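You operate a simulated robot arm through the tools that you are given. There is no shell and no other tool.

The job below is to be done with a simulated robot arm. You get a single attempt, and the scene is never put back.

JOB
Put things in order on the top of the left unit. At the end: the clear cashew tub from the top of the left unit stands where the clear medium bottle stood; the clear medium bottle from the top of the left unit stands where the pink berry bag stood; the pink berry bag from the top of the left unit stands on top of the brown oat bar carton; the green cup stands where the clear cashew tub stood; whatever was shut is shut again. Leave all else as you found it, and nothing knocked over.

The check looks at the end state, three seconds after you hand in, the way a careful person would. Anything else that was tipped, shoved, dropped, spilled or broken makes it a failure.

ROBOT AND FRAMES
A 6-joint arm with a two-finger parallel gripper, fixed in place. Base frame: the origin is at the foot of the arm, x ahead of it, y to its left, z up; the work surface is at about z = -0.001. Units: m, degrees, N and s.
With the tool pointing down near the work surface it reaches from about 0.16 to 0.42 m from the base axis. Its first joint turns from -66.0 to 66.0 degrees. Payload 1.57 kg.
The TCP is the grasp point between the finger pads, 0.03 m short of the fingertips. In the tool frame z runs along the fingers and y along their closing line. Largest opening 0.08 m; finger width 0.017, thickness 0.012; the body of the gripper, 0.04 by 0.082 m, starts 0.08 m behind the TCP.
Orientation is that of the tool frame in the base frame, as a unit quaternion [w, x, y, z]. With the fingers straight down and closing along the base's y, the tool's x points along the base's -x, its y along +y and its z along -z.

CONTROLS
- The arm moves only by the tool drive_tool. Its argument "steps" is one flat list of numbers, 7 for each row, row after row: the shift along the tool's x, y, z in m, then the turn, a rotation vector about the tool's x, y, z in degrees, then the gripper command, from -1 (shut) to 1 (fully open), values between in proportion. In form: [tx, ty, tz, rx, ry, rz, fingers, tx, ty, tz, rx, ry, rz, fingers, ...]. A call has 1 to 20 rows; each row is the pose to reach, as a shift and turn from the pose commanded when the call began, along the tool's axes at that moment. A row lasts 0.2 s, in which the tool goes at most 0.05 m and 8.6 degrees; a call with a longer step from one row to the next is refused whole, and so is a gripper value outside its range. Where a pose cannot be reached the arm comes as near as it can. A force on the tool above 40 N (or 10 N above the force at the start of the call, whichever is more), or a blocked arm, ends the call early, and 0.2 s more pass. The fingers move at their own pace (about 0.153 m/s each) and stop on an object; they squeeze with about 26 N. The grip force told is the motor's: it shows also when the fingers shut on nothing. Time passes only in rows, and 0.2 s behind the last, so rows that repeat a pose let the fingers close. It gives the time, the measured TCP pose, the force on the tool (base axes), the opening and the grip force at its end, in the units of the frame above (readings bear some noise), with the torque about the TCP (base axes, N m) and any sound that the robot's microphone picked up, and new pictures: "show" is both (left out), scene, wrist or none.
- Cameras (640 x 400 px; columns grow to the right, rows downward): "scene" is fixed at [0.0327, -0.3223, 0.4184]; the picture's right is [0.92, -0.40, 0.00], its down [-0.26, -0.60, -0.76] and it looks along [0.30, 0.69, -0.65] (base axes); focal length 274 px, centre (320, 200). "wrist" rides on the gripper at [0.072, -0.006, -0.122] in the tool frame; the picture's right is [0.09, 1.00, 0.00], its down [-0.84, 0.08, -0.54] and it looks along [-0.54, 0.05, 0.84] (tool axes); focal length 238 px, centre (320, 200). There is no depth. A picture from a camera that has moved, and an enlarged one, comes with that camera's place and axes in the base frame and with its lens.
- zoom(camera, box): a new picture of the part [left, top, right, bottom] of that camera's present view, enlarged. It takes no simulated time.
- close_job(): hands the job in; it is judged then, once.

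Places have to be worked out from the pictures, the camera data and where the tool is seen. Open the gripper and draw the arm clear of the work before you hand the job in, unless the task says otherwise.

The tools are called after "Emit:" as a command line: name --argument value ..., lists and objects as JSON in quotes. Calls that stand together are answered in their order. drive_tool: Moves the arm, as the interface text tells. Its arguments: {"type":"object","properties":{"steps":{"type":"array","items":{"type":"number"}},"show":{"type":"string","enum":["both","scene","wrist","none"]}},"required":["steps"]} The other tools are called the same way: zoom (camera, box) takes an enlarged picture of a part of a camera's view; close_job () hands the job in.

At the start:

```text
time: 0.0
eef_pos: [0.1953, -0.1203, 0.2506]
tcp_rot: [0.0, 0.0, 1.0, 0.0]
contact_force: [0.6, -0.4, 0.0]
wrist_torque: [0.0, -0.01, 0.04]
opening: 0.0799
finger_force: 0.0
```

scene: 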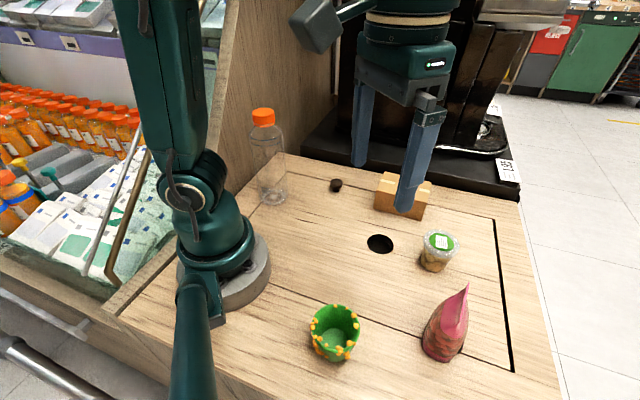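
wrist: 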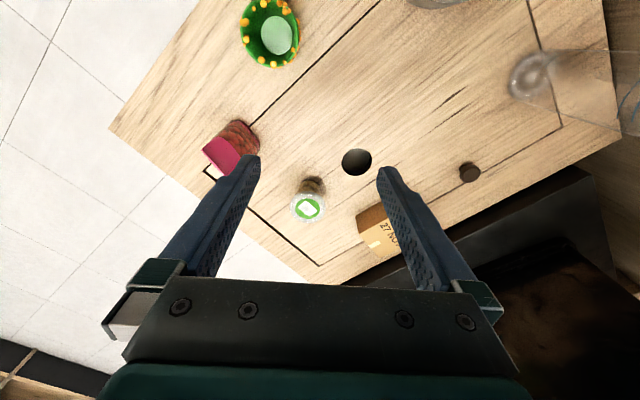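

I first look closer at the scene to identify the objects on the work surface.

Emit:
zoom --camera "scene" --box '[220, 90, 540, 290]'

Emit:
zoom --camera "scene" --box '[280, 220, 540, 382]'

Emit:
zoom --camera "wrist" --box '[160, 80, 480, 280]'

```text
2.00 times, centred on (380, 190) of scene
camera zoom: at [0.0327, -0.3223, 0.4184], right [0.92, -0.4, 0.0], down [-0.26, -0.6, -0.76], along [0.3, 0.69, -0.65], focal length 547 px, centre (200, 220)
```

zoom: 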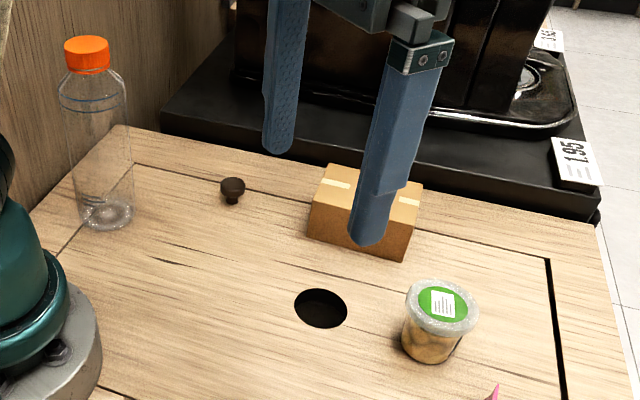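

```text
2.46 times, centred on (410, 301) of scene
camera zoom: at [0.0327, -0.3223, 0.4184], right [0.92, -0.4, 0.0], down [-0.26, -0.6, -0.76], along [0.3, 0.69, -0.65], focal length 674 px, centre (98, -49)
```

zoom: 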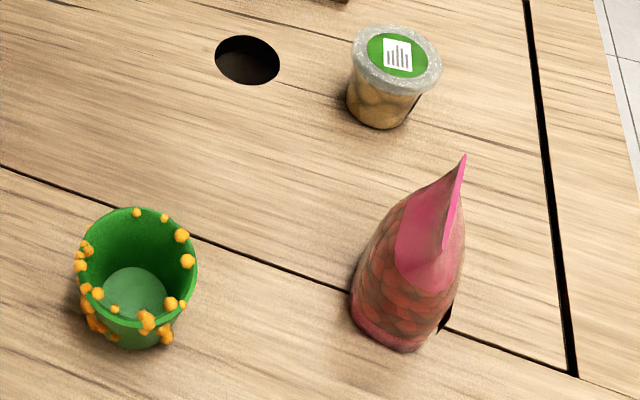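

```text
2.00 times, centred on (320, 180) of wrist
camera zoom: at [0.1247, -0.1274, 0.3734], right [-0.09, 1.0, 0.0], down [0.84, 0.08, 0.54], along [0.54, 0.05, -0.84], focal length 477 px, centre (320, 240)
```

zoom: 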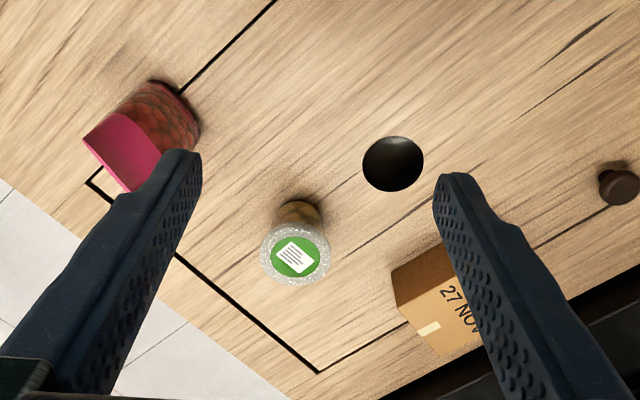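

The scene shows bottle (~(0.13,0.18), ~0.21 m tall), tub (~(0.35,-0.125)), bag (~(0.257,-0.246)), cup (~(0.118,-0.183)), and the carton far at around (0.37,0.02), which the finger hides. I move the tool sideways in the air to look at the carton.

Emit:
drive_tool --steps '[-0.01, 0.04, -0.005, 0, 0, 0, 1, -0.02, 0.08, -0.01, 0, 0, 0, 1, -0.025, 0.12, -0.01, 0, 0, 0, 1, -0.025, 0.12, -0.01, 0, 0, 0, 1]'

```text
time: 1.0
eef_pos: [0.2208, 0.0013, 0.2601]
tcp_rot: [0.0, 0.001, 1.0, 0.0]
contact_force: [-0.6, 0.1, 0.4]
wrist_torque: [0.01, 0.0, 0.0]
opening: 0.0799
finger_force: 0.0
camera wrist: at [0.1505, -0.0067, 0.3824], right [-0.09, 1.0, 0.0], down [0.84, 0.08, 0.54], along [0.54, 0.05, -0.84], focal length 238 px, centre (320, 200)
```

scene: 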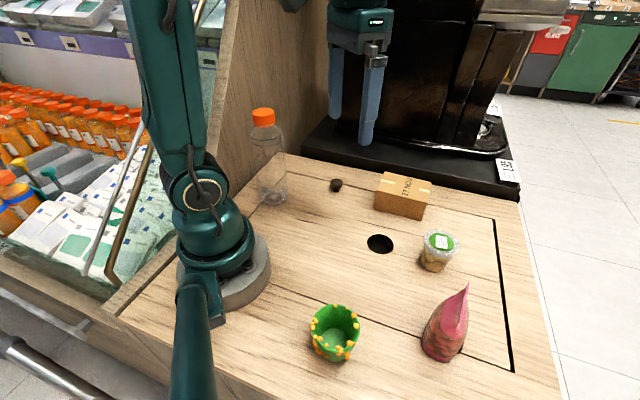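
wrist: 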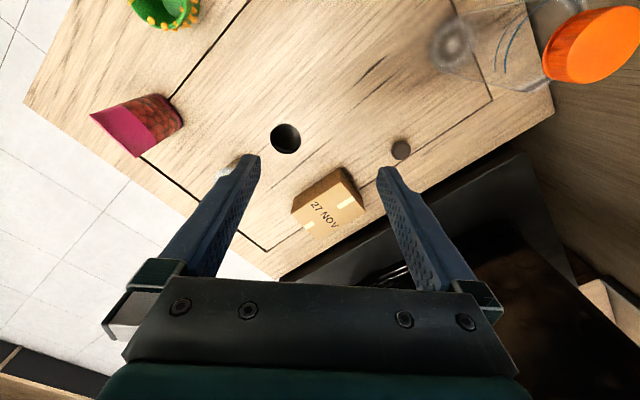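

Both cameras now see the carton unobstructed; I zoom on it, the bag and bottle.

Emit:
zoom --camera "scene" --box '[320, 140, 480, 240]'

Emit:
zoom --camera "wrist" --box '[240, 110, 432, 230]'

Emit:
zoom --camera "scene" --box '[380, 270, 508, 370]'

Emit:
zoom --camera "wrist" --box '[60, 60, 220, 160]'

Emit:
zoom --camera "scene" --box '[200, 90, 360, 220]'

```text
4.00 times, centred on (400, 190) of scene
camera zoom: at [0.0327, -0.3223, 0.4184], right [0.92, -0.4, 0.0], down [-0.26, -0.6, -0.76], along [0.3, 0.69, -0.65], focal length 1095 px, centre (0, 240)
```

zoom: 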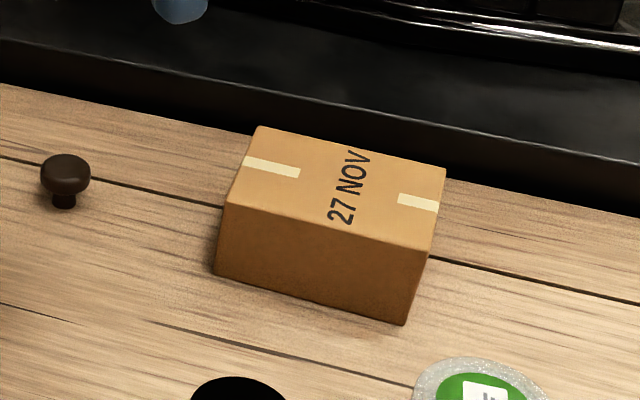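

```text
3.33 times, centred on (336, 170) of wrist
camera zoom: at [0.1505, -0.0067, 0.3824], right [-0.09, 1.0, 0.0], down [0.84, 0.08, 0.54], along [0.54, 0.05, -0.84], focal length 794 px, centre (267, 300)
```

zoom: 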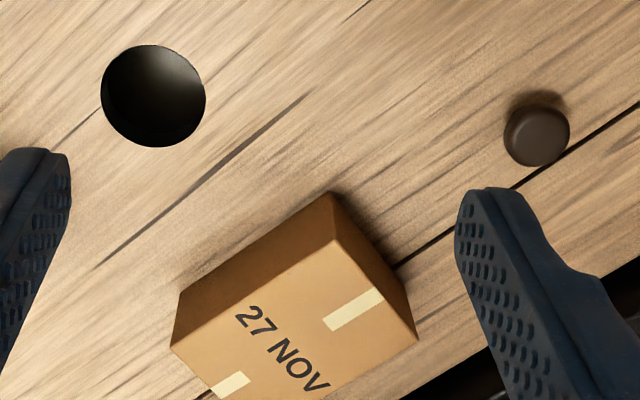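

```text
4.00 times, centred on (444, 320) of scene
camera zoom: at [0.0327, -0.3223, 0.4184], right [0.92, -0.4, 0.0], down [-0.26, -0.6, -0.76], along [0.3, 0.69, -0.65], focal length 1095 px, centre (-176, -280)
```

zoom: 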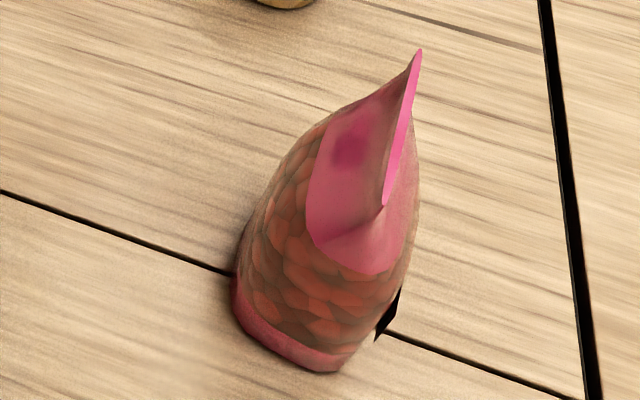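

```text
4.00 times, centred on (140, 110) of wrist
camera zoom: at [0.1505, -0.0067, 0.3824], right [-0.09, 1.0, 0.0], down [0.84, 0.08, 0.54], along [0.54, 0.05, -0.84], focal length 953 px, centre (1040, 560)
```

zoom: 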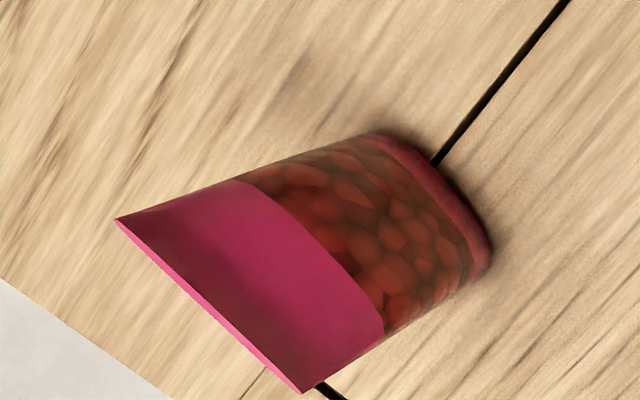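

```text
3.08 times, centred on (280, 155) of scene
camera zoom: at [0.0327, -0.3223, 0.4184], right [0.92, -0.4, 0.0], down [-0.26, -0.6, -0.76], along [0.3, 0.69, -0.65], focal length 842 px, centre (443, 338)
```

zoom: 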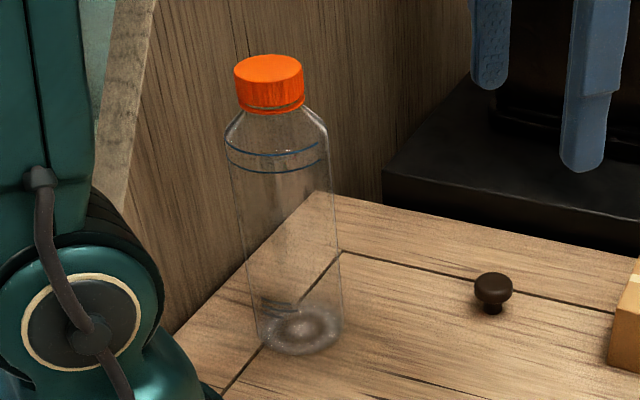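

Triangulating gives: carton top centre ≈(0.390,0.037), 0.105×0.077 m, top at z≈0.05; bag ridge centre ≈(0.260,-0.236), height ≈0.112, ridge direction ≈34.5°. I test whether the tool can reach over the carton at height, staying well above it.

Emit:
drive_tool --steps '[-0.042, 0.009, 0.0, 0, 0, 0, 1, -0.084, 0.018, 0.01, 0, 0, 0, 1, -0.126, 0.027, 0.025, 0, 0, 0, 1, -0.169, 0.036, 0.04, 0, 0, 0, 1, -0.169, 0.036, 0.04, 0, 0, 0, 1]'

```text
time: 2.2
eef_pos: [0.3614, 0.0327, 0.21]
tcp_rot: [0.0, 0.0, 1.0, 0.0]
contact_force: [0.6, -0.6, -0.6]
wrist_torque: [0.01, -0.01, 0.04]
opening: 0.0799
finger_force: 0.1
out of reach, approached as far as the arm can: row 4, 5
camera wrist: at [0.2902, 0.0241, 0.3323], right [-0.09, 1.0, 0.0], down [0.84, 0.08, 0.54], along [0.54, 0.05, -0.84], focal length 238 px, centre (320, 200)
```

scene: 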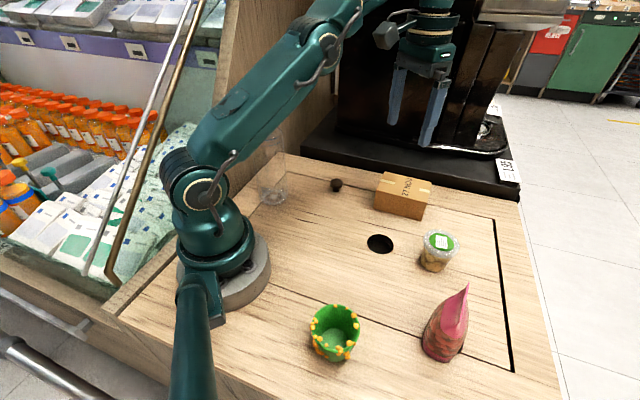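
wrist: 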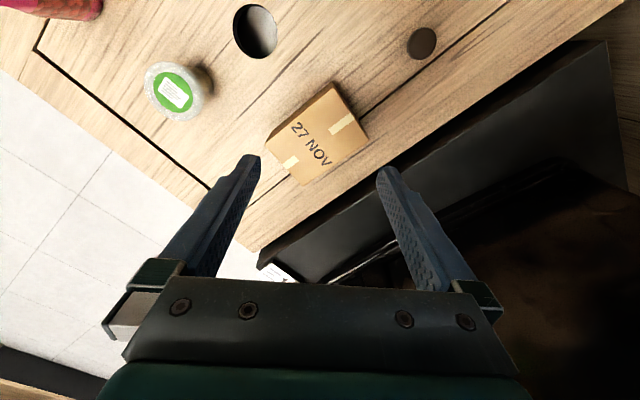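

Over the carton at z≈0.21 the reach ends at r≈0.363; lower down it should be larger. I test straight down to z≈0.14 (fingertips ~0.11, above the 0.05 carton).

Emit:
drive_tool --steps '[0, 0, 0.04, 0, 0, 0, 1, 0, 0, 0.08, 0, 0, 0, 1, 0, 0, 0.08, 0, 0, 0, 1]'

```text
time: 3.0
eef_pos: [0.3594, 0.0318, 0.1314]
tcp_rot: [0.001, 0.0, 1.0, 0.0]
contact_force: [-0.4, 0.3, 0.8]
wrist_torque: [-0.02, -0.04, 0.0]
opening: 0.0798
finger_force: 0.0
camera wrist: at [0.2893, 0.0244, 0.2531], right [-0.09, 1.0, 0.0], down [0.84, 0.08, 0.54], along [0.54, 0.05, -0.84], focal length 238 px, centre (320, 200)
```

scene: 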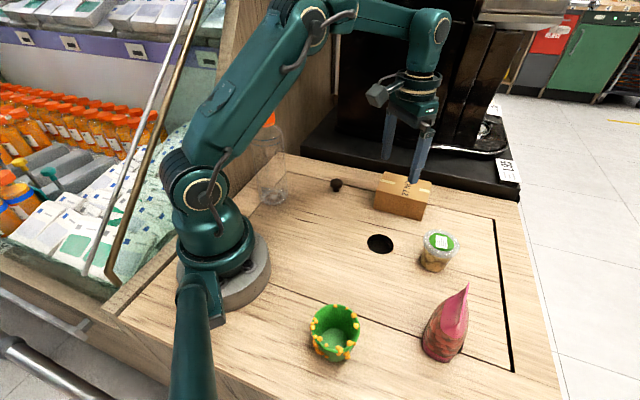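
wrist: 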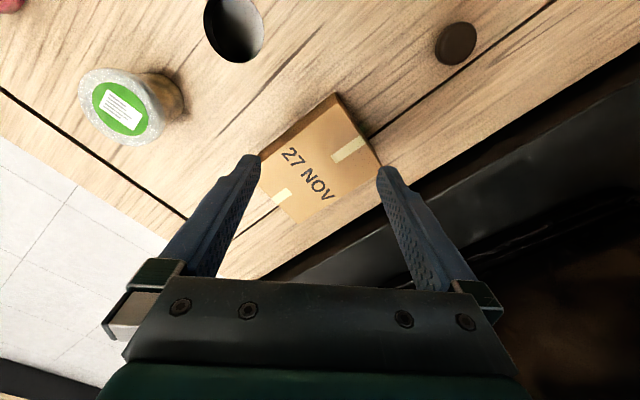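

The commanded pose now is ≈(0.36,0.032,0.13). I try extending 0.03 further out at this height, and zoom on the carton with the wrist camera first.

Emit:
zoom --camera "wrist" --box '[230, 70, 422, 240]'

Emit:
drive_tool --steps '[-0.03, 0.005, 0, 0, 0, 0, 1, -0.03, 0.005, 0, 0, 0, 0, 1]' --show "wrist"

```text
2.35 times, centred on (326, 155) of wrist
camera zoom: at [0.2893, 0.0244, 0.2531], right [-0.09, 1.0, 0.0], down [0.84, 0.08, 0.54], along [0.54, 0.05, -0.84], focal length 561 px, centre (306, 306)
```

zoom: 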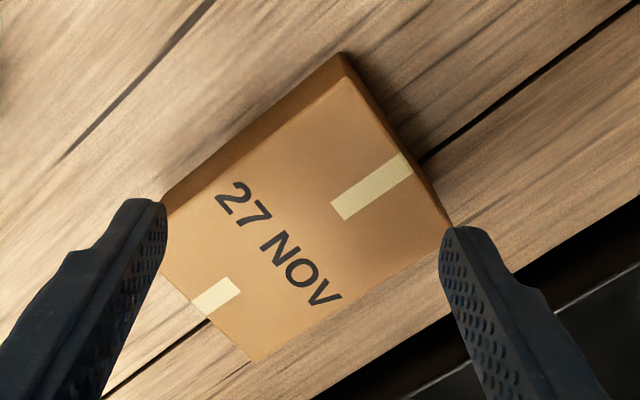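

```text
time: 3.6
eef_pos: [0.3915, 0.0366, 0.1293]
tcp_rot: [-0.001, 0.0, 1.0, 0.0]
contact_force: [0.3, 0.0, -0.1]
wrist_torque: [-0.02, 0.0, 0.0]
opening: 0.0799
finger_force: 0.1
camera wrist: at [0.3199, 0.0291, 0.2526], right [-0.09, 1.0, 0.0], down [0.84, 0.08, 0.54], along [0.54, 0.05, -0.84], focal length 238 px, centre (320, 200)
```

wrist: 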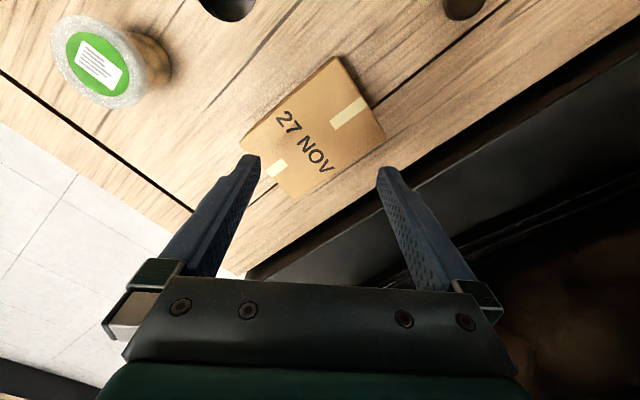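

The arm reaches (0.3915,0.0366,0.129) fully. I zoom the scene on the gripper above the carton to cross-check the camera calibration against the known tool place.

Emit:
zoom --camera "scene" --box '[340, 100, 500, 230]'

Emit:
zoom --camera "wrist" --box '[200, 30, 440, 220]'

```text
3.08 times, centred on (420, 165) of scene
camera zoom: at [0.0327, -0.3223, 0.4184], right [0.92, -0.4, 0.0], down [-0.26, -0.6, -0.76], along [0.3, 0.69, -0.65], focal length 842 px, centre (12, 308)
```

zoom: 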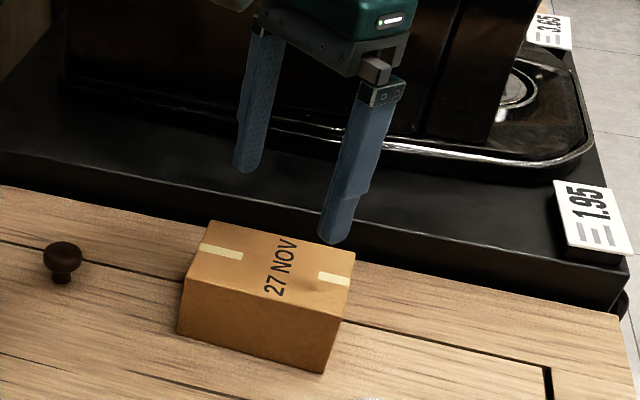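

```text
2.11 times, centred on (320, 125) of wrist
camera zoom: at [0.3199, 0.0291, 0.2526], right [-0.09, 1.0, 0.0], down [0.84, 0.08, 0.54], along [0.54, 0.05, -0.84], focal length 502 px, centre (320, 358)
```

zoom: 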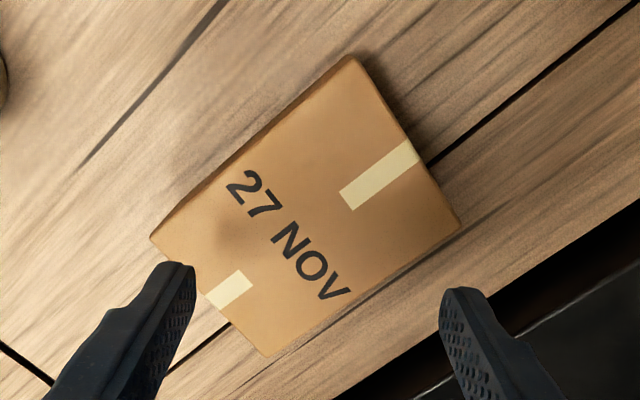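

The scene-camera calibration agrees with the tool to ~1 px, so the carton centre is ≈(0.389,0.034). Now I move above the bag at z≈0.19, turning the tool so the fingers close across the bag's thin direction (yaw 34.5°).

Emit:
drive_tool --steps '[0.01, -0.02, -0.03, 0, 0, -4, 1, 0.03, -0.06, -0.05, 0, 0, -8, 1, 0.05, -0.1, -0.06, 0, 0, -13, 1, 0.07, -0.14, -0.06, 0, 0, -18, 1, 0.09, -0.18, -0.06, 0, 0, -23, 1, 0.11, -0.22, -0.06, 0, 0, -28, 1, 0.125, -0.25, -0.06, 0, 0, -32, 1, 0.1315, -0.2726, -0.06, 0, 0, -34.5, 1, 0.1315, -0.2726, -0.06, 0, 0, -34.5, 1]'

```text
time: 5.6
eef_pos: [0.2569, -0.2352, 0.1865]
tcp_rot: [0.0, -0.296, 0.955, 0.0]
contact_force: [-0.3, 0.1, -0.2]
wrist_torque: [0.02, 0.0, 0.04]
opening: 0.0799
finger_force: 0.1
camera wrist: at [0.2027, -0.2831, 0.3092], right [-0.64, 0.77, 0.0], down [0.65, 0.54, 0.54], along [0.42, 0.35, -0.84], focal length 238 px, centre (320, 200)
```

scene: 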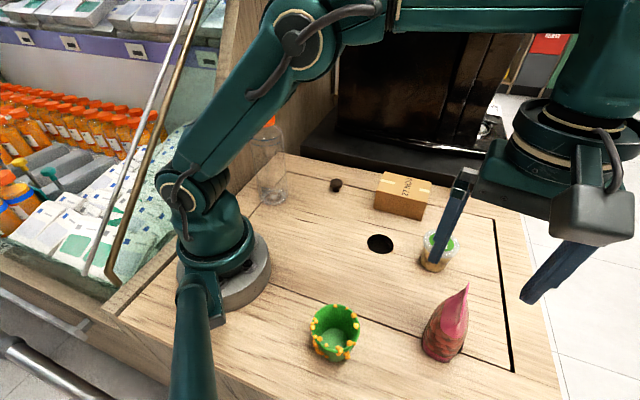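
wrist: 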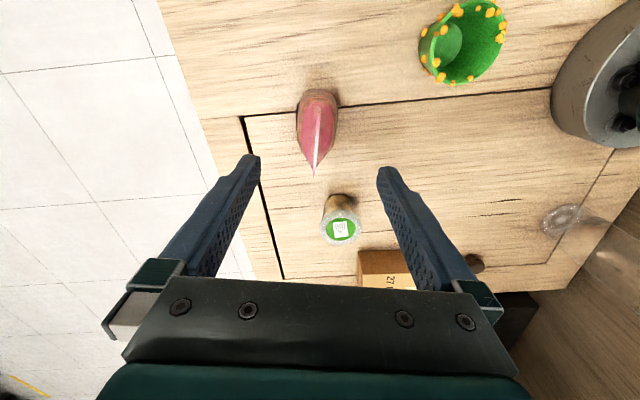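

The tool is above the bag with the ridge lying along the tool's x; I zoom the wrist view to centre the grip.

Emit:
zoom --camera "wrist" --box '[240, 70, 400, 190]'

```text
3.33 times, centred on (320, 130) of wrist
camera zoom: at [0.2027, -0.2831, 0.3092], right [-0.64, 0.77, 0.0], down [0.65, 0.54, 0.54], along [0.42, 0.35, -0.84], focal length 794 px, centre (320, 433)
```

zoom: 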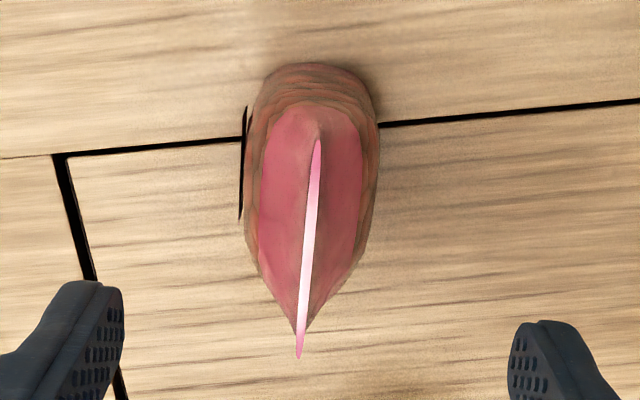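

The ridge lies 2.5 mm off in tool −y and is parallel to tool x. I correct by that and descend with open fingers to z≈0.056.

Emit:
drive_tool --steps '[-0.001, -0.0025, 0.03, 0, 0, 0, 1, -0.001, -0.0025, 0.07, 0, 0, 0, 1, -0.001, -0.0025, 0.1, 0, 0, 0, 1, -0.001, -0.0025, 0.13, 0, 0, 0, 1, -0.001, -0.0025, 0.13, 0, 0, 0, 1]'

```text
time: 6.8
eef_pos: [0.2639, -0.236, 0.0566]
tcp_rot: [0.001, -0.296, 0.955, 0.0]
contact_force: [-0.1, -0.7, -0.3]
wrist_torque: [0.01, -0.05, 0.0]
opening: 0.0799
finger_force: 0.0
camera wrist: at [0.2082, -0.2829, 0.1796], right [-0.64, 0.77, 0.0], down [0.65, 0.54, 0.54], along [0.42, 0.35, -0.84], focal length 238 px, centre (320, 200)
```

scene: 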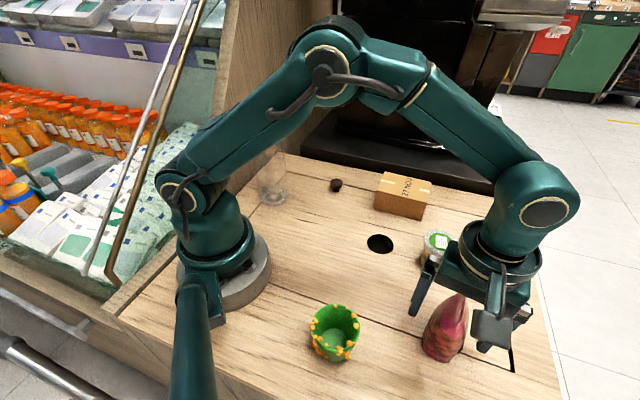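
wrist: 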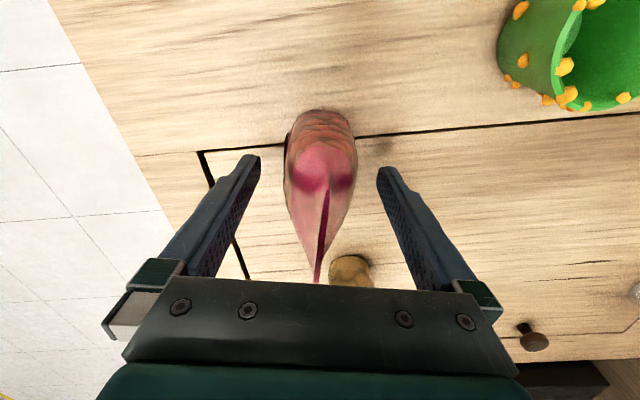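

The bag sits centred between the open fingers. I close the gripper and hold for a few rows.

Emit:
drive_tool --steps '[0, 0, 0, 0, 0, 0, 0.2, 0, 0, 0, 0, 0, 0, -1, 0, 0, 0, 0, 0, 0, -1, 0, 0, 0, 0, 0, 0, -1]'

```text
time: 7.8
eef_pos: [0.2624, -0.2353, 0.0578]
tcp_rot: [0.0, -0.297, 0.955, -0.001]
contact_force: [-0.5, -0.7, -0.4]
wrist_torque: [0.01, -0.03, -0.01]
opening: 0.0426
finger_force: 25.9
camera wrist: at [0.2082, -0.2829, 0.18], right [-0.64, 0.77, 0.0], down [0.65, 0.54, 0.54], along [0.42, 0.35, -0.84], focal length 238 px, centre (320, 200)
```

scene: 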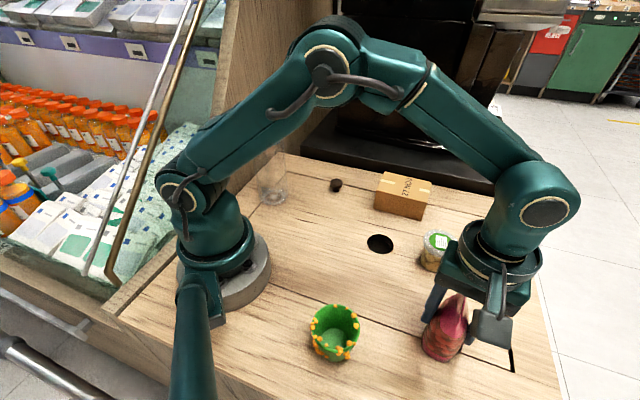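
wrist: 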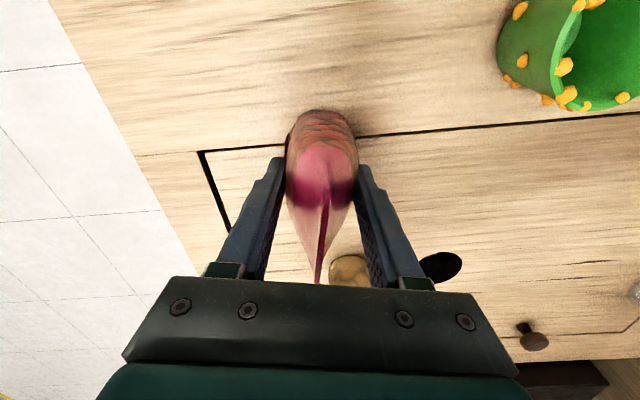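

The bag is gripped at 0.043 m opening with full force. I lift 4 cm straight up and check it comes along upright.

Emit:
drive_tool --steps '[0, 0, -0.01, 0, 0, 0, -1, 0, 0, -0.03, 0, 0, 0, -1, 0, 0, -0.05, 0, 0, 0, -1, 0, 0, -0.05, 0, 0, 0, -1]'

```text
time: 8.8
eef_pos: [0.2605, -0.2391, 0.1079]
tcp_rot: [0.001, -0.297, 0.955, 0.0]
contact_force: [-0.2, 0.7, -0.6]
wrist_torque: [-0.01, 0.0, -0.03]
opening: 0.0256
finger_force: 25.6
camera wrist: at [0.2066, -0.2851, 0.2305], right [-0.64, 0.77, 0.0], down [0.65, 0.54, 0.54], along [0.42, 0.35, -0.84], focal length 238 px, centre (320, 200)
```

scene: 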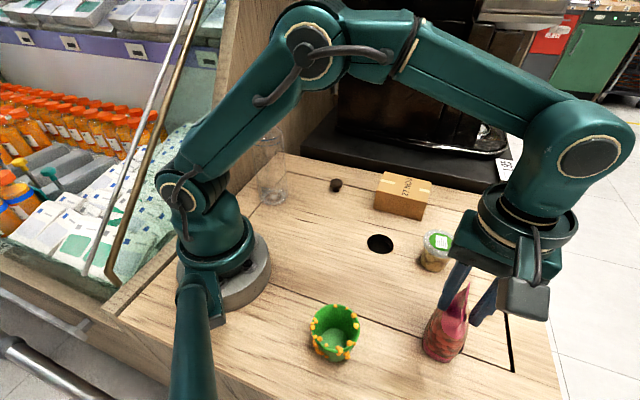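
wrist: 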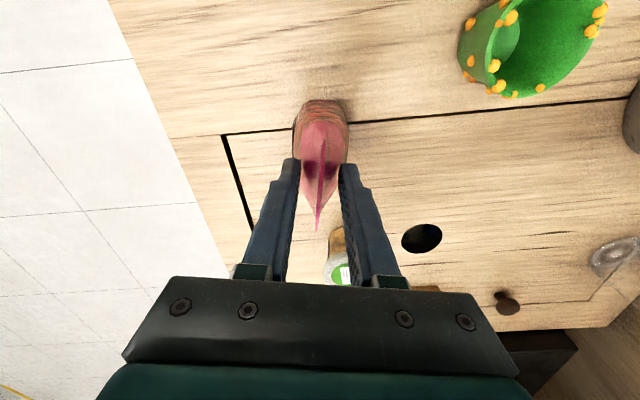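

The fingers slid up the bag's taper (opening now 0.026) and the bag stayed standing. I open, rise clear, and turn the tool 90° to grip the bag across its parallel ends instead.

Emit:
drive_tool --steps '[0, 0, 0, 0, 0, 0, 0, 0, 0, 0, 0, 0, 0, 0.6, 0, 0, 0, 0, 0, 0, 1, 0, 0, -0.04, 0, 0, 0, 1, 0, 0, -0.08, 0, 0, 0, 1, 0, 0, -0.08, 0, 0, 8, 1, 0, 0, -0.08, 0, 0, 16, 1, 0, 0, -0.08, 0, 0, 24, 1, 0, 0, -0.08, 0, 0, 32, 1, 0, 0, -0.08, 0, 0, 40, 1, 0, 0, -0.08, 0, 0, 48, 1, 0, 0, -0.08, 0, 0, 56, 1, 0, 0, -0.08, 0, 0, 64, 1, 0, 0, -0.08, 0, 0, 72, 1, 0, 0, -0.08, 0, 0, 80, 1, 0, 0, -0.08, 0, 0, 88, 1, 0, 0, -0.08, 0, 0, 90, 1, 0, 0, -0.08, 0, 0, 90, 1]'

```text
time: 12.6
eef_pos: [0.262, -0.2372, 0.1891]
tcp_rot: [0.0, 0.466, 0.885, 0.0]
contact_force: [0.5, 0.1, 0.4]
wrist_torque: [0.03, 0.0, -0.02]
opening: 0.08
finger_force: 0.0
camera wrist: at [0.217, -0.183, 0.3114], right [0.77, 0.64, 0.0], down [0.54, -0.65, 0.54], along [0.35, -0.42, -0.84], focal length 238 px, centre (320, 200)
```

scene: 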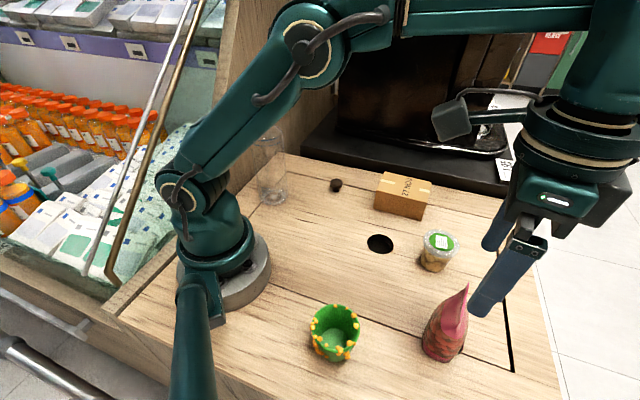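
wrist: 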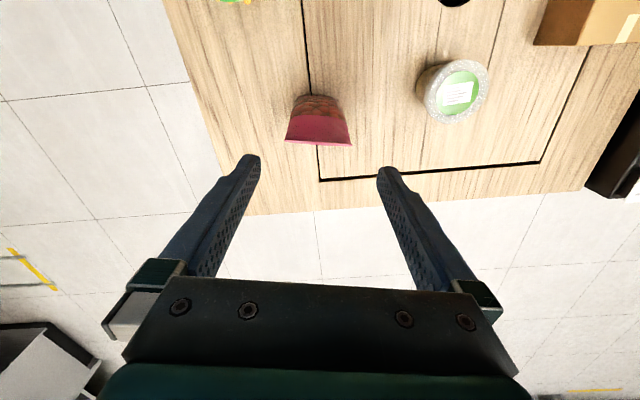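

Emit:
zoom --camera "wrist" --box '[240, 70, 400, 190]'

Emit:
zoom --camera "scene" --box '[380, 270, 508, 370]'

```text
3.33 times, centred on (320, 130) of wrist
camera zoom: at [0.217, -0.183, 0.3114], right [0.77, 0.64, 0.0], down [0.54, -0.65, 0.54], along [0.35, -0.42, -0.84], focal length 794 px, centre (320, 433)
```

zoom: 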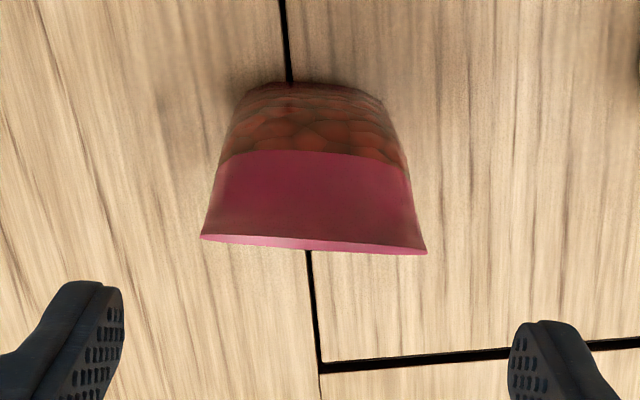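

```text
4.00 times, centred on (444, 320) of scene
camera zoom: at [0.0327, -0.3223, 0.4184], right [0.92, -0.4, 0.0], down [-0.26, -0.6, -0.76], along [0.3, 0.69, -0.65], focal length 1095 px, centre (-176, -280)
```

zoom: 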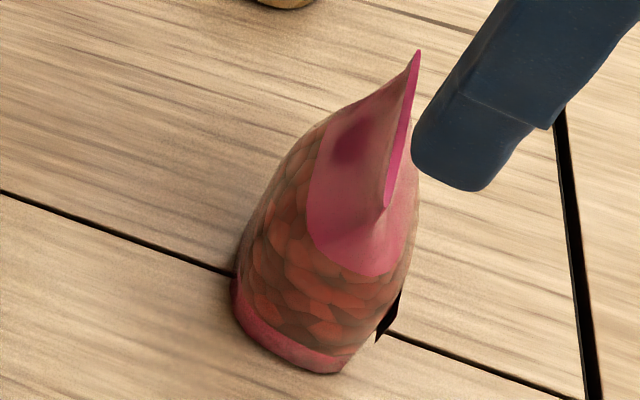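

The bag hasn't moved; its ridge ends lie symmetric about the tool (±0.03), flaring slightly wider at the top, which suits this grip. I descend to z≈0.06 with open fingers.

Emit:
drive_tool --steps '[0.002, -0.001, 0.03, 0, 0, 0, 1, 0.002, -0.001, 0.06, 0, 0, 0, 1, 0.002, -0.001, 0.09, 0, 0, 0, 1, 0.002, -0.001, 0.115, 0, 0, 0, 1, 0.002, -0.001, 0.129, 0, 0, 0, 1, 0.002, -0.001, 0.129, 0, 0, 0, 1]'

```text
time: 14.0
eef_pos: [0.2618, -0.2372, 0.0625]
tcp_rot: [0.0, 0.465, 0.885, 0.0]
contact_force: [0.0, 0.4, -0.6]
wrist_torque: [0.0, 0.02, 0.0]
opening: 0.0801
finger_force: 0.0
camera wrist: at [0.2161, -0.1834, 0.1843], right [0.77, 0.64, 0.0], down [0.54, -0.65, 0.54], along [0.35, -0.42, -0.84], focal length 238 px, centre (320, 200)
```

scene: 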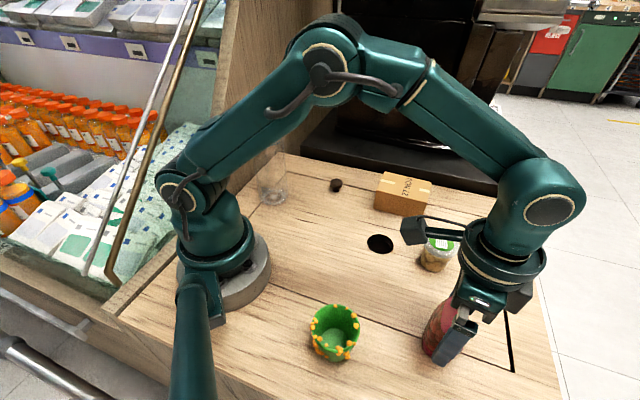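
wrist: 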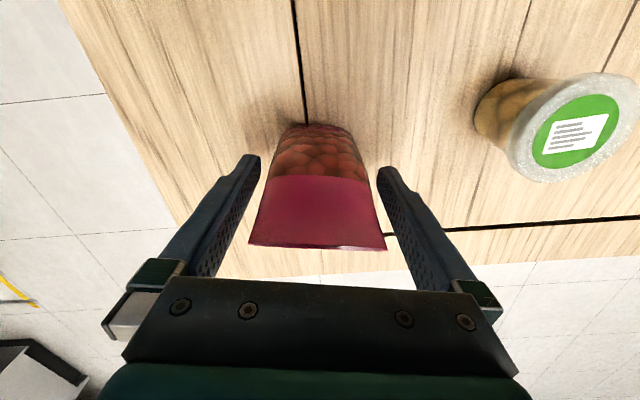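

The bag ends are centred between the fingers. I close and hold.

Emit:
drive_tool --steps '[0, 0, 0, 0, 0, 0, 0.6, 0, 0, 0, 0, 0, 0, 0.3, 0, 0, 0, 0, 0, 0, -1, 0, 0, 0, 0, 0, 0, -1]'

```text
time: 15.0
eef_pos: [0.2612, -0.2371, 0.0622]
tcp_rot: [0.0, 0.466, 0.885, 0.0]
contact_force: [0.8, 0.3, -0.2]
wrist_torque: [0.02, 0.01, -0.01]
opening: 0.0597
finger_force: 25.7
camera wrist: at [0.2161, -0.1834, 0.1846], right [0.77, 0.64, 0.0], down [0.54, -0.65, 0.54], along [0.35, -0.42, -0.84], focal length 238 px, centre (320, 200)
```

scene: 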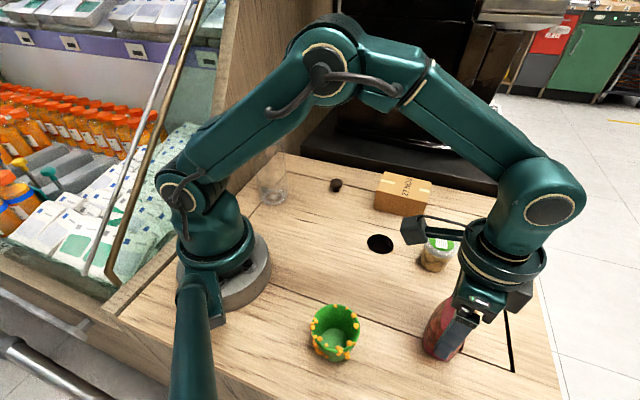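
wrist: 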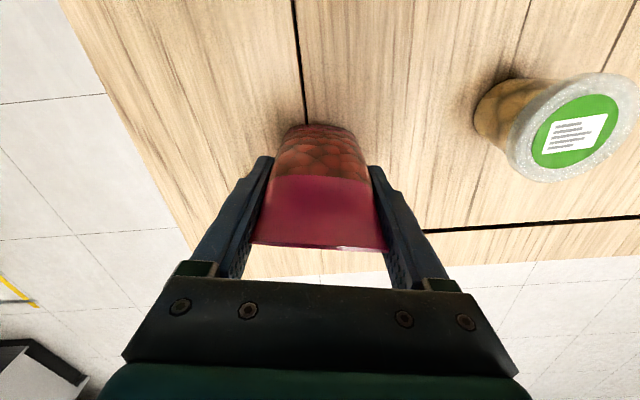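

The grip holds at 0.060 m. I lift slowly 3 cm and check.

Emit:
drive_tool --steps '[0, 0, -0.005, 0, 0, 0, -1, 0, 0, -0.012, 0, 0, 0, -1, 0, 0, -0.02, 0, 0, 0, -1, 0, 0, -0.03, 0, 0, 0, -1, 0, 0, -0.03, 0, 0, 0, -1]'

```text
time: 16.2
eef_pos: [0.2601, -0.2386, 0.0885]
tcp_rot: [0.0, 0.466, 0.885, 0.0]
contact_force: [0.5, -0.2, -0.9]
wrist_torque: [-0.02, 0.0, -0.02]
opening: 0.0596
finger_force: 25.9
camera wrist: at [0.2145, -0.1838, 0.2115], right [0.77, 0.64, 0.0], down [0.54, -0.65, 0.54], along [0.35, -0.42, -0.84], focal length 238 px, centre (320, 200)
```

scene: 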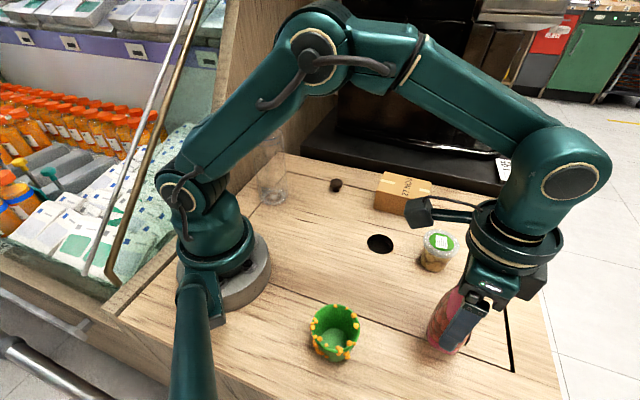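
wrist: 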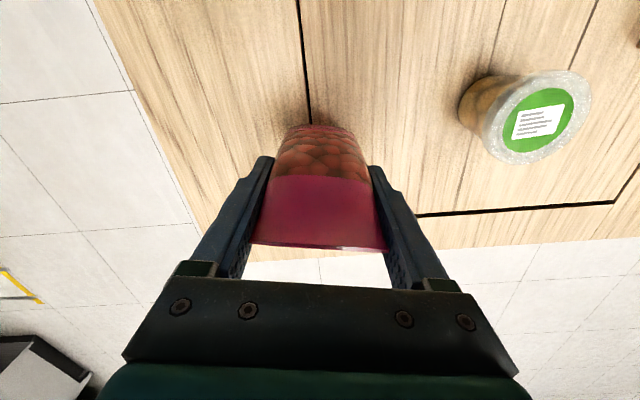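

The bag is lifted firmly (unchanged in the fingers). I raise it to TCP z≈0.16, carry it toward the carton and turn it so its long side follows the carton's long side.

Emit:
drive_tool --steps '[0, 0, -0.03, 0, 0, 0, -1, 0, 0, -0.06, 0, 0, -8, -1, 0.0196, 0.0309, -0.0715, 0, 0, -16, -1, 0.0391, 0.0617, -0.0715, 0, 0, -24, -1, 0.0587, 0.0926, -0.0715, 0, 0, -32, -1, 0.0783, 0.1235, -0.0715, 0, 0, -40, -1, 0.0978, 0.1543, -0.0715, 0, 0, -48, -1, 0.1174, 0.1852, -0.0715, 0, 0, -56, -1, 0.1369, 0.216, -0.0715, 0, 0, -64, -1, 0.1565, 0.2469, -0.0715, 0, 0, -72, -1, 0.1565, 0.2469, -0.0715, 0, 0, -80, -1, 0.1565, 0.2469, -0.0715, 0, 0, -88, -1, 0.1565, 0.2469, -0.0715, 0, 0, -96, -1, 0.1565, 0.2469, -0.0715, 0, 0, -99.5, -1, 0.1565, 0.2469, -0.0715, 0, 0, -99.5, -1]'

```text
time: 19.4
eef_pos: [0.375, 0.0312, 0.1597]
tcp_rot: [0.0, -0.375, 0.927, 0.001]
contact_force: [0.0, -0.5, -0.1]
wrist_torque: [-0.02, -0.01, -0.01]
opening: 0.0595
finger_force: 26.3
camera wrist: at [0.3285, -0.0244, 0.283], right [-0.76, 0.65, 0.0], down [0.55, 0.64, 0.54], along [0.35, 0.41, -0.84], focal length 238 px, centre (320, 200)
```

scene: 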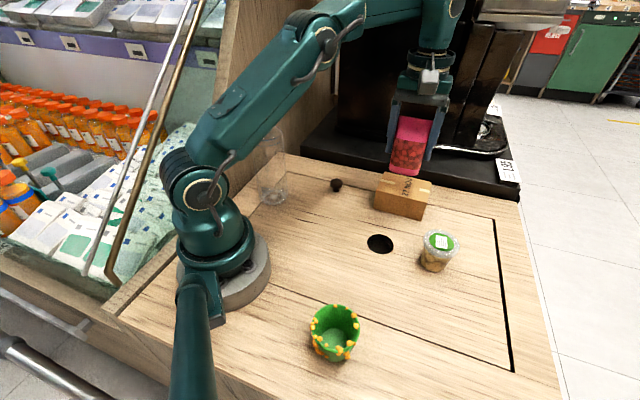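
wrist: 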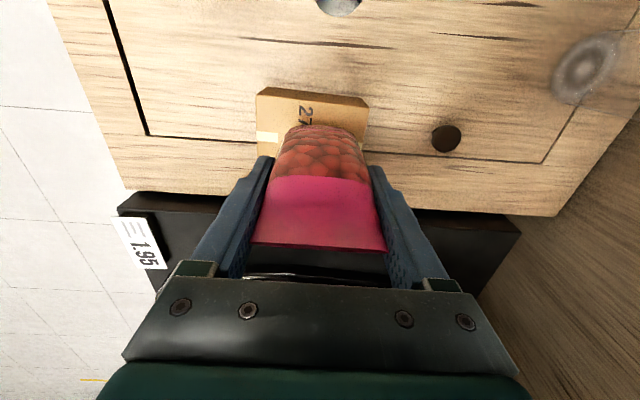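

The bag hangs above the carton, aligned with it. I zoom to check its place relative to the carton before lowering.

Emit:
zoom --camera "wrist" --box '[230, 70, 400, 190]'

Emit:
zoom --camera "scene" --box '[340, 90, 480, 230]'

```text
3.33 times, centred on (315, 130) of wrist
camera zoom: at [0.3285, -0.0244, 0.283], right [-0.76, 0.65, 0.0], down [0.55, 0.64, 0.54], along [0.35, 0.41, -0.84], focal length 794 px, centre (337, 433)
```

zoom: 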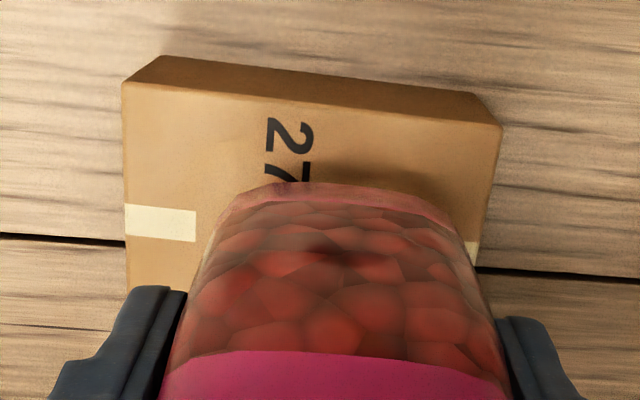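

```text
2.86 times, centred on (410, 160) of scene
camera zoom: at [0.0327, -0.3223, 0.4184], right [0.92, -0.4, 0.0], down [-0.26, -0.6, -0.76], along [0.3, 0.69, -0.65], focal length 782 px, centre (63, 314)
```

zoom: 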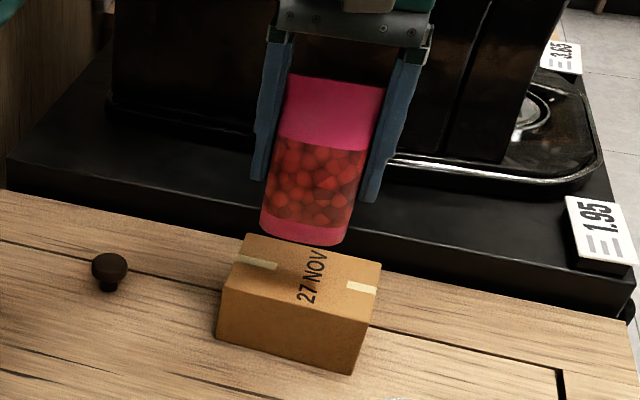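

The carton centre is ≈(0.388,0.033), about 1.3 cm further out. I shift there at z≈0.14 and lower to just above the top.

Emit:
drive_tool --steps '[-0.005, -0.004, 0.01, 0, 0, 0, -1, -0.0107, -0.0076, 0.02, 0, 0, 0, -1, -0.0107, -0.0076, 0.03, 0, 0, 0, -1, -0.0107, -0.0076, 0.04, 0, 0, 0, -1, -0.0107, -0.0076, 0.042, 0, 0, 0, -1, -0.0107, -0.0076, 0.042, 0, 0, 0, -1]'

```text
time: 20.8
eef_pos: [0.3885, 0.0349, 0.1177]
tcp_rot: [0.0, -0.375, 0.927, 0.0]
contact_force: [-0.8, 0.4, -0.9]
wrist_torque: [-0.01, 0.0, -0.02]
opening: 0.0595
finger_force: 26.0
camera wrist: at [0.3424, -0.0213, 0.2397], right [-0.76, 0.65, 0.0], down [0.55, 0.64, 0.54], along [0.35, 0.41, -0.84], focal length 238 px, centre (320, 200)
```

scene: 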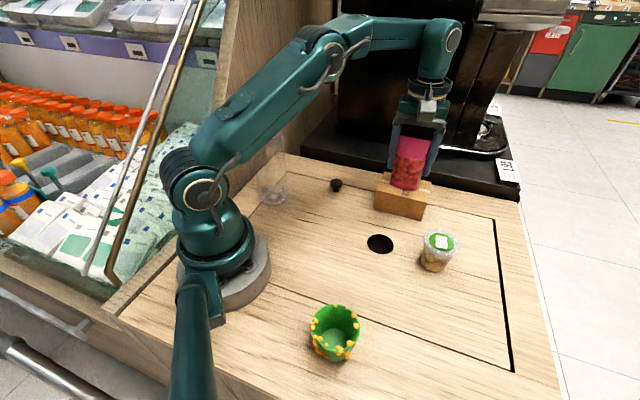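
wrist: 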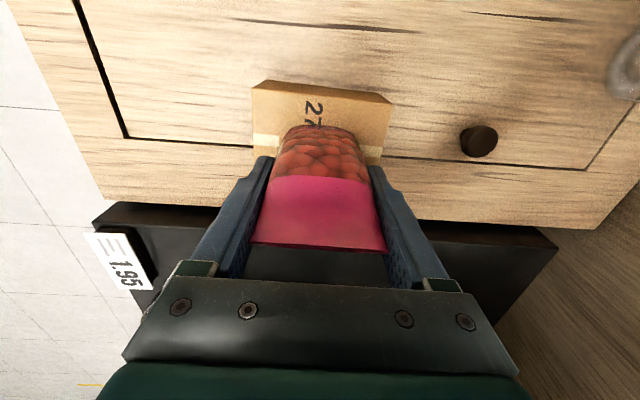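

Emit:
zoom --camera "wrist" --box '[230, 70, 400, 190]'

Emit:
zoom --camera "scene" --box '[350, 110, 460, 230]'

```text
3.33 times, centred on (315, 130) of wrist
camera zoom: at [0.3424, -0.0213, 0.2397], right [-0.76, 0.65, 0.0], down [0.55, 0.64, 0.54], along [0.35, 0.41, -0.84], focal length 794 px, centre (337, 433)
```

zoom: 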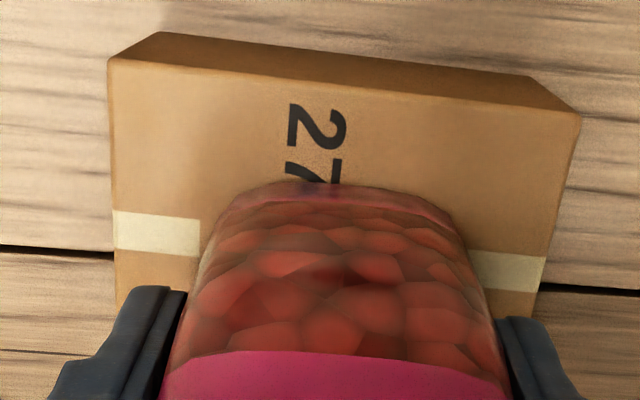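

```text
3.33 times, centred on (405, 170) of scene
camera zoom: at [0.0327, -0.3223, 0.4184], right [0.92, -0.4, 0.0], down [-0.26, -0.6, -0.76], along [0.3, 0.69, -0.65], focal length 912 px, centre (37, 300)
```

zoom: 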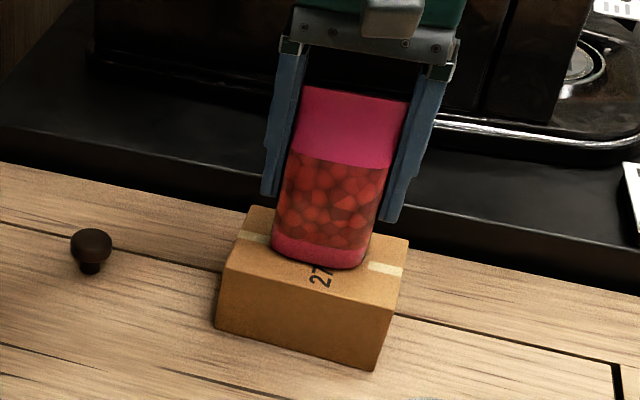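

The bag is centred over the carton within a few mm. I lower in small steps to touch down, watching the force.

Emit:
drive_tool --steps '[0, 0, 0.002, 0, 0, 0, -1, 0, 0, 0.004, 0, 0, 0, -1, 0, 0, 0.004, 0, 0, 0, -1]' --show "none"

```text
time: 21.6
eef_pos: [0.3887, 0.0352, 0.1153]
tcp_rot: [0.002, -0.374, 0.927, -0.001]
contact_force: [-2.3, 1.7, 23.0]
wrist_torque: [0.35, 0.17, 0.0]
opening: 0.0599
finger_force: 26.6
```

Contact force 23 N at z≈0.115: the bag rests on the carton. I ease up 1.5 mm to relieve the press and read again.

Emit:
drive_tool --steps '[0, 0, -0.0015, 0, 0, 0, -1, 0, 0, -0.0015, 0, 0, 0, -1]' --show "none"

```text
time: 22.2
eef_pos: [0.3894, 0.0345, 0.1154]
tcp_rot: [-0.001, -0.375, 0.927, 0.0]
contact_force: [3.1, -1.1, 6.2]
wrist_torque: [0.0, -0.28, -0.05]
opening: 0.0595
finger_force: 26.1
```

Force is down to 6 N; I open the fingers gradually and look.

Emit:
drive_tool --steps '[0, 0, 0, 0, 0, 0, 0.55, 0, 0, 0, 0, 0, 0, 0.75, 0, 0, 0, 0, 0, 0, 1, 0, 0, 0, 0, 0, 0, 1]'

```text
time: 23.2
eef_pos: [0.39, 0.0351, 0.1163]
tcp_rot: [0.0, -0.375, 0.927, 0.0]
contact_force: [-1.6, -0.6, 0.7]
wrist_torque: [-0.02, -0.03, -0.02]
opening: 0.0799
finger_force: 0.0
camera wrist: at [0.3429, -0.0209, 0.2381], right [-0.76, 0.65, 0.0], down [0.55, 0.64, 0.54], along [0.35, 0.41, -0.84], focal length 238 px, centre (320, 200)
```

scene: 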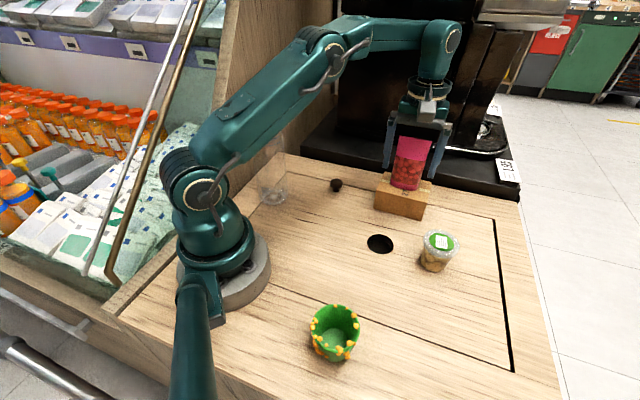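
wrist: 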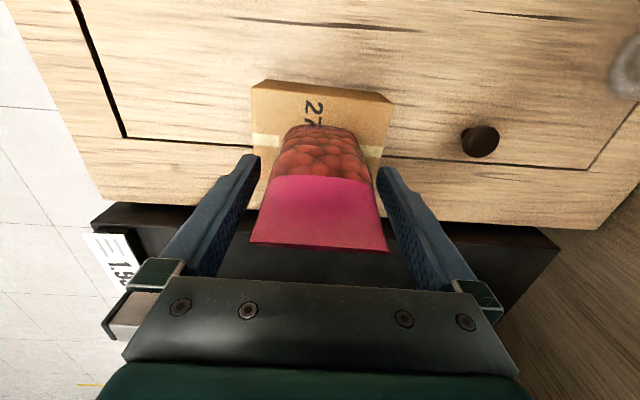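

The bag stands free on the carton. Since straight up is limited by reach there, I back out sideways along the tool's +x (fingers slide past both bag ends) and then rise.

Emit:
drive_tool --steps '[0.01, 0, -0.006, 0, 0, 0, 1, 0.03, 0, -0.01, 0, 0, 0, 1, 0.06, 0, -0.012, 0, 0, 0, 1, 0.09, 0, -0.02, 0, 0, 0, 1, 0.11, 0, -0.05, 0, 0, 0, 1, 0.12, 0, -0.09, 0, 0, 0, 1, 0.12, 0, -0.12, 0, 0, 0, 1, 0.12, 0, -0.12, 0, 0, 0, 1]'

```text
time: 25.0
eef_pos: [0.3021, -0.0512, 0.24]
tcp_rot: [0.001, -0.375, 0.927, 0.0]
contact_force: [0.1, -0.5, -0.3]
wrist_torque: [-0.05, -0.03, 0.01]
opening: 0.0796
finger_force: 0.1
camera wrist: at [0.2566, -0.1074, 0.3615], right [-0.76, 0.65, 0.0], down [0.55, 0.64, 0.54], along [0.35, 0.41, -0.84], focal length 238 px, centre (320, 200)
```

scene: 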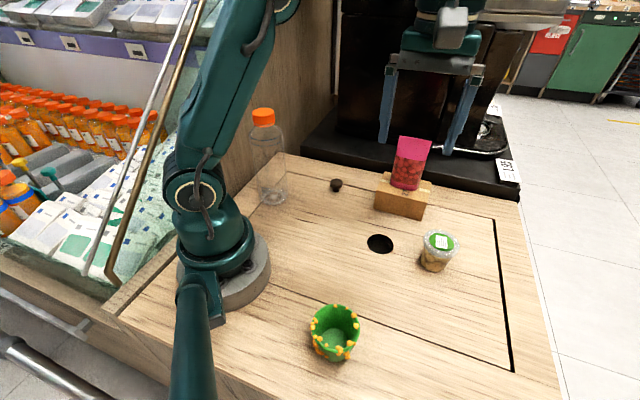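
wrist: 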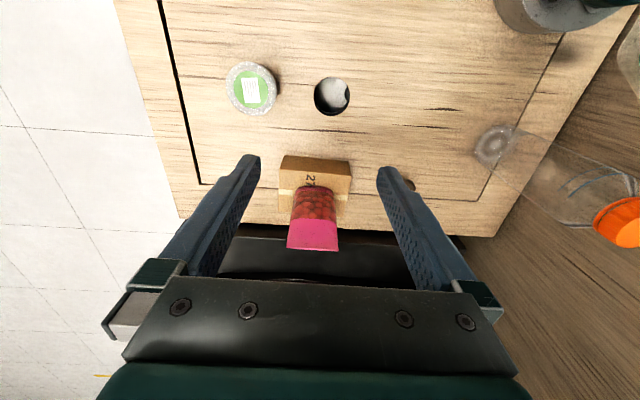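

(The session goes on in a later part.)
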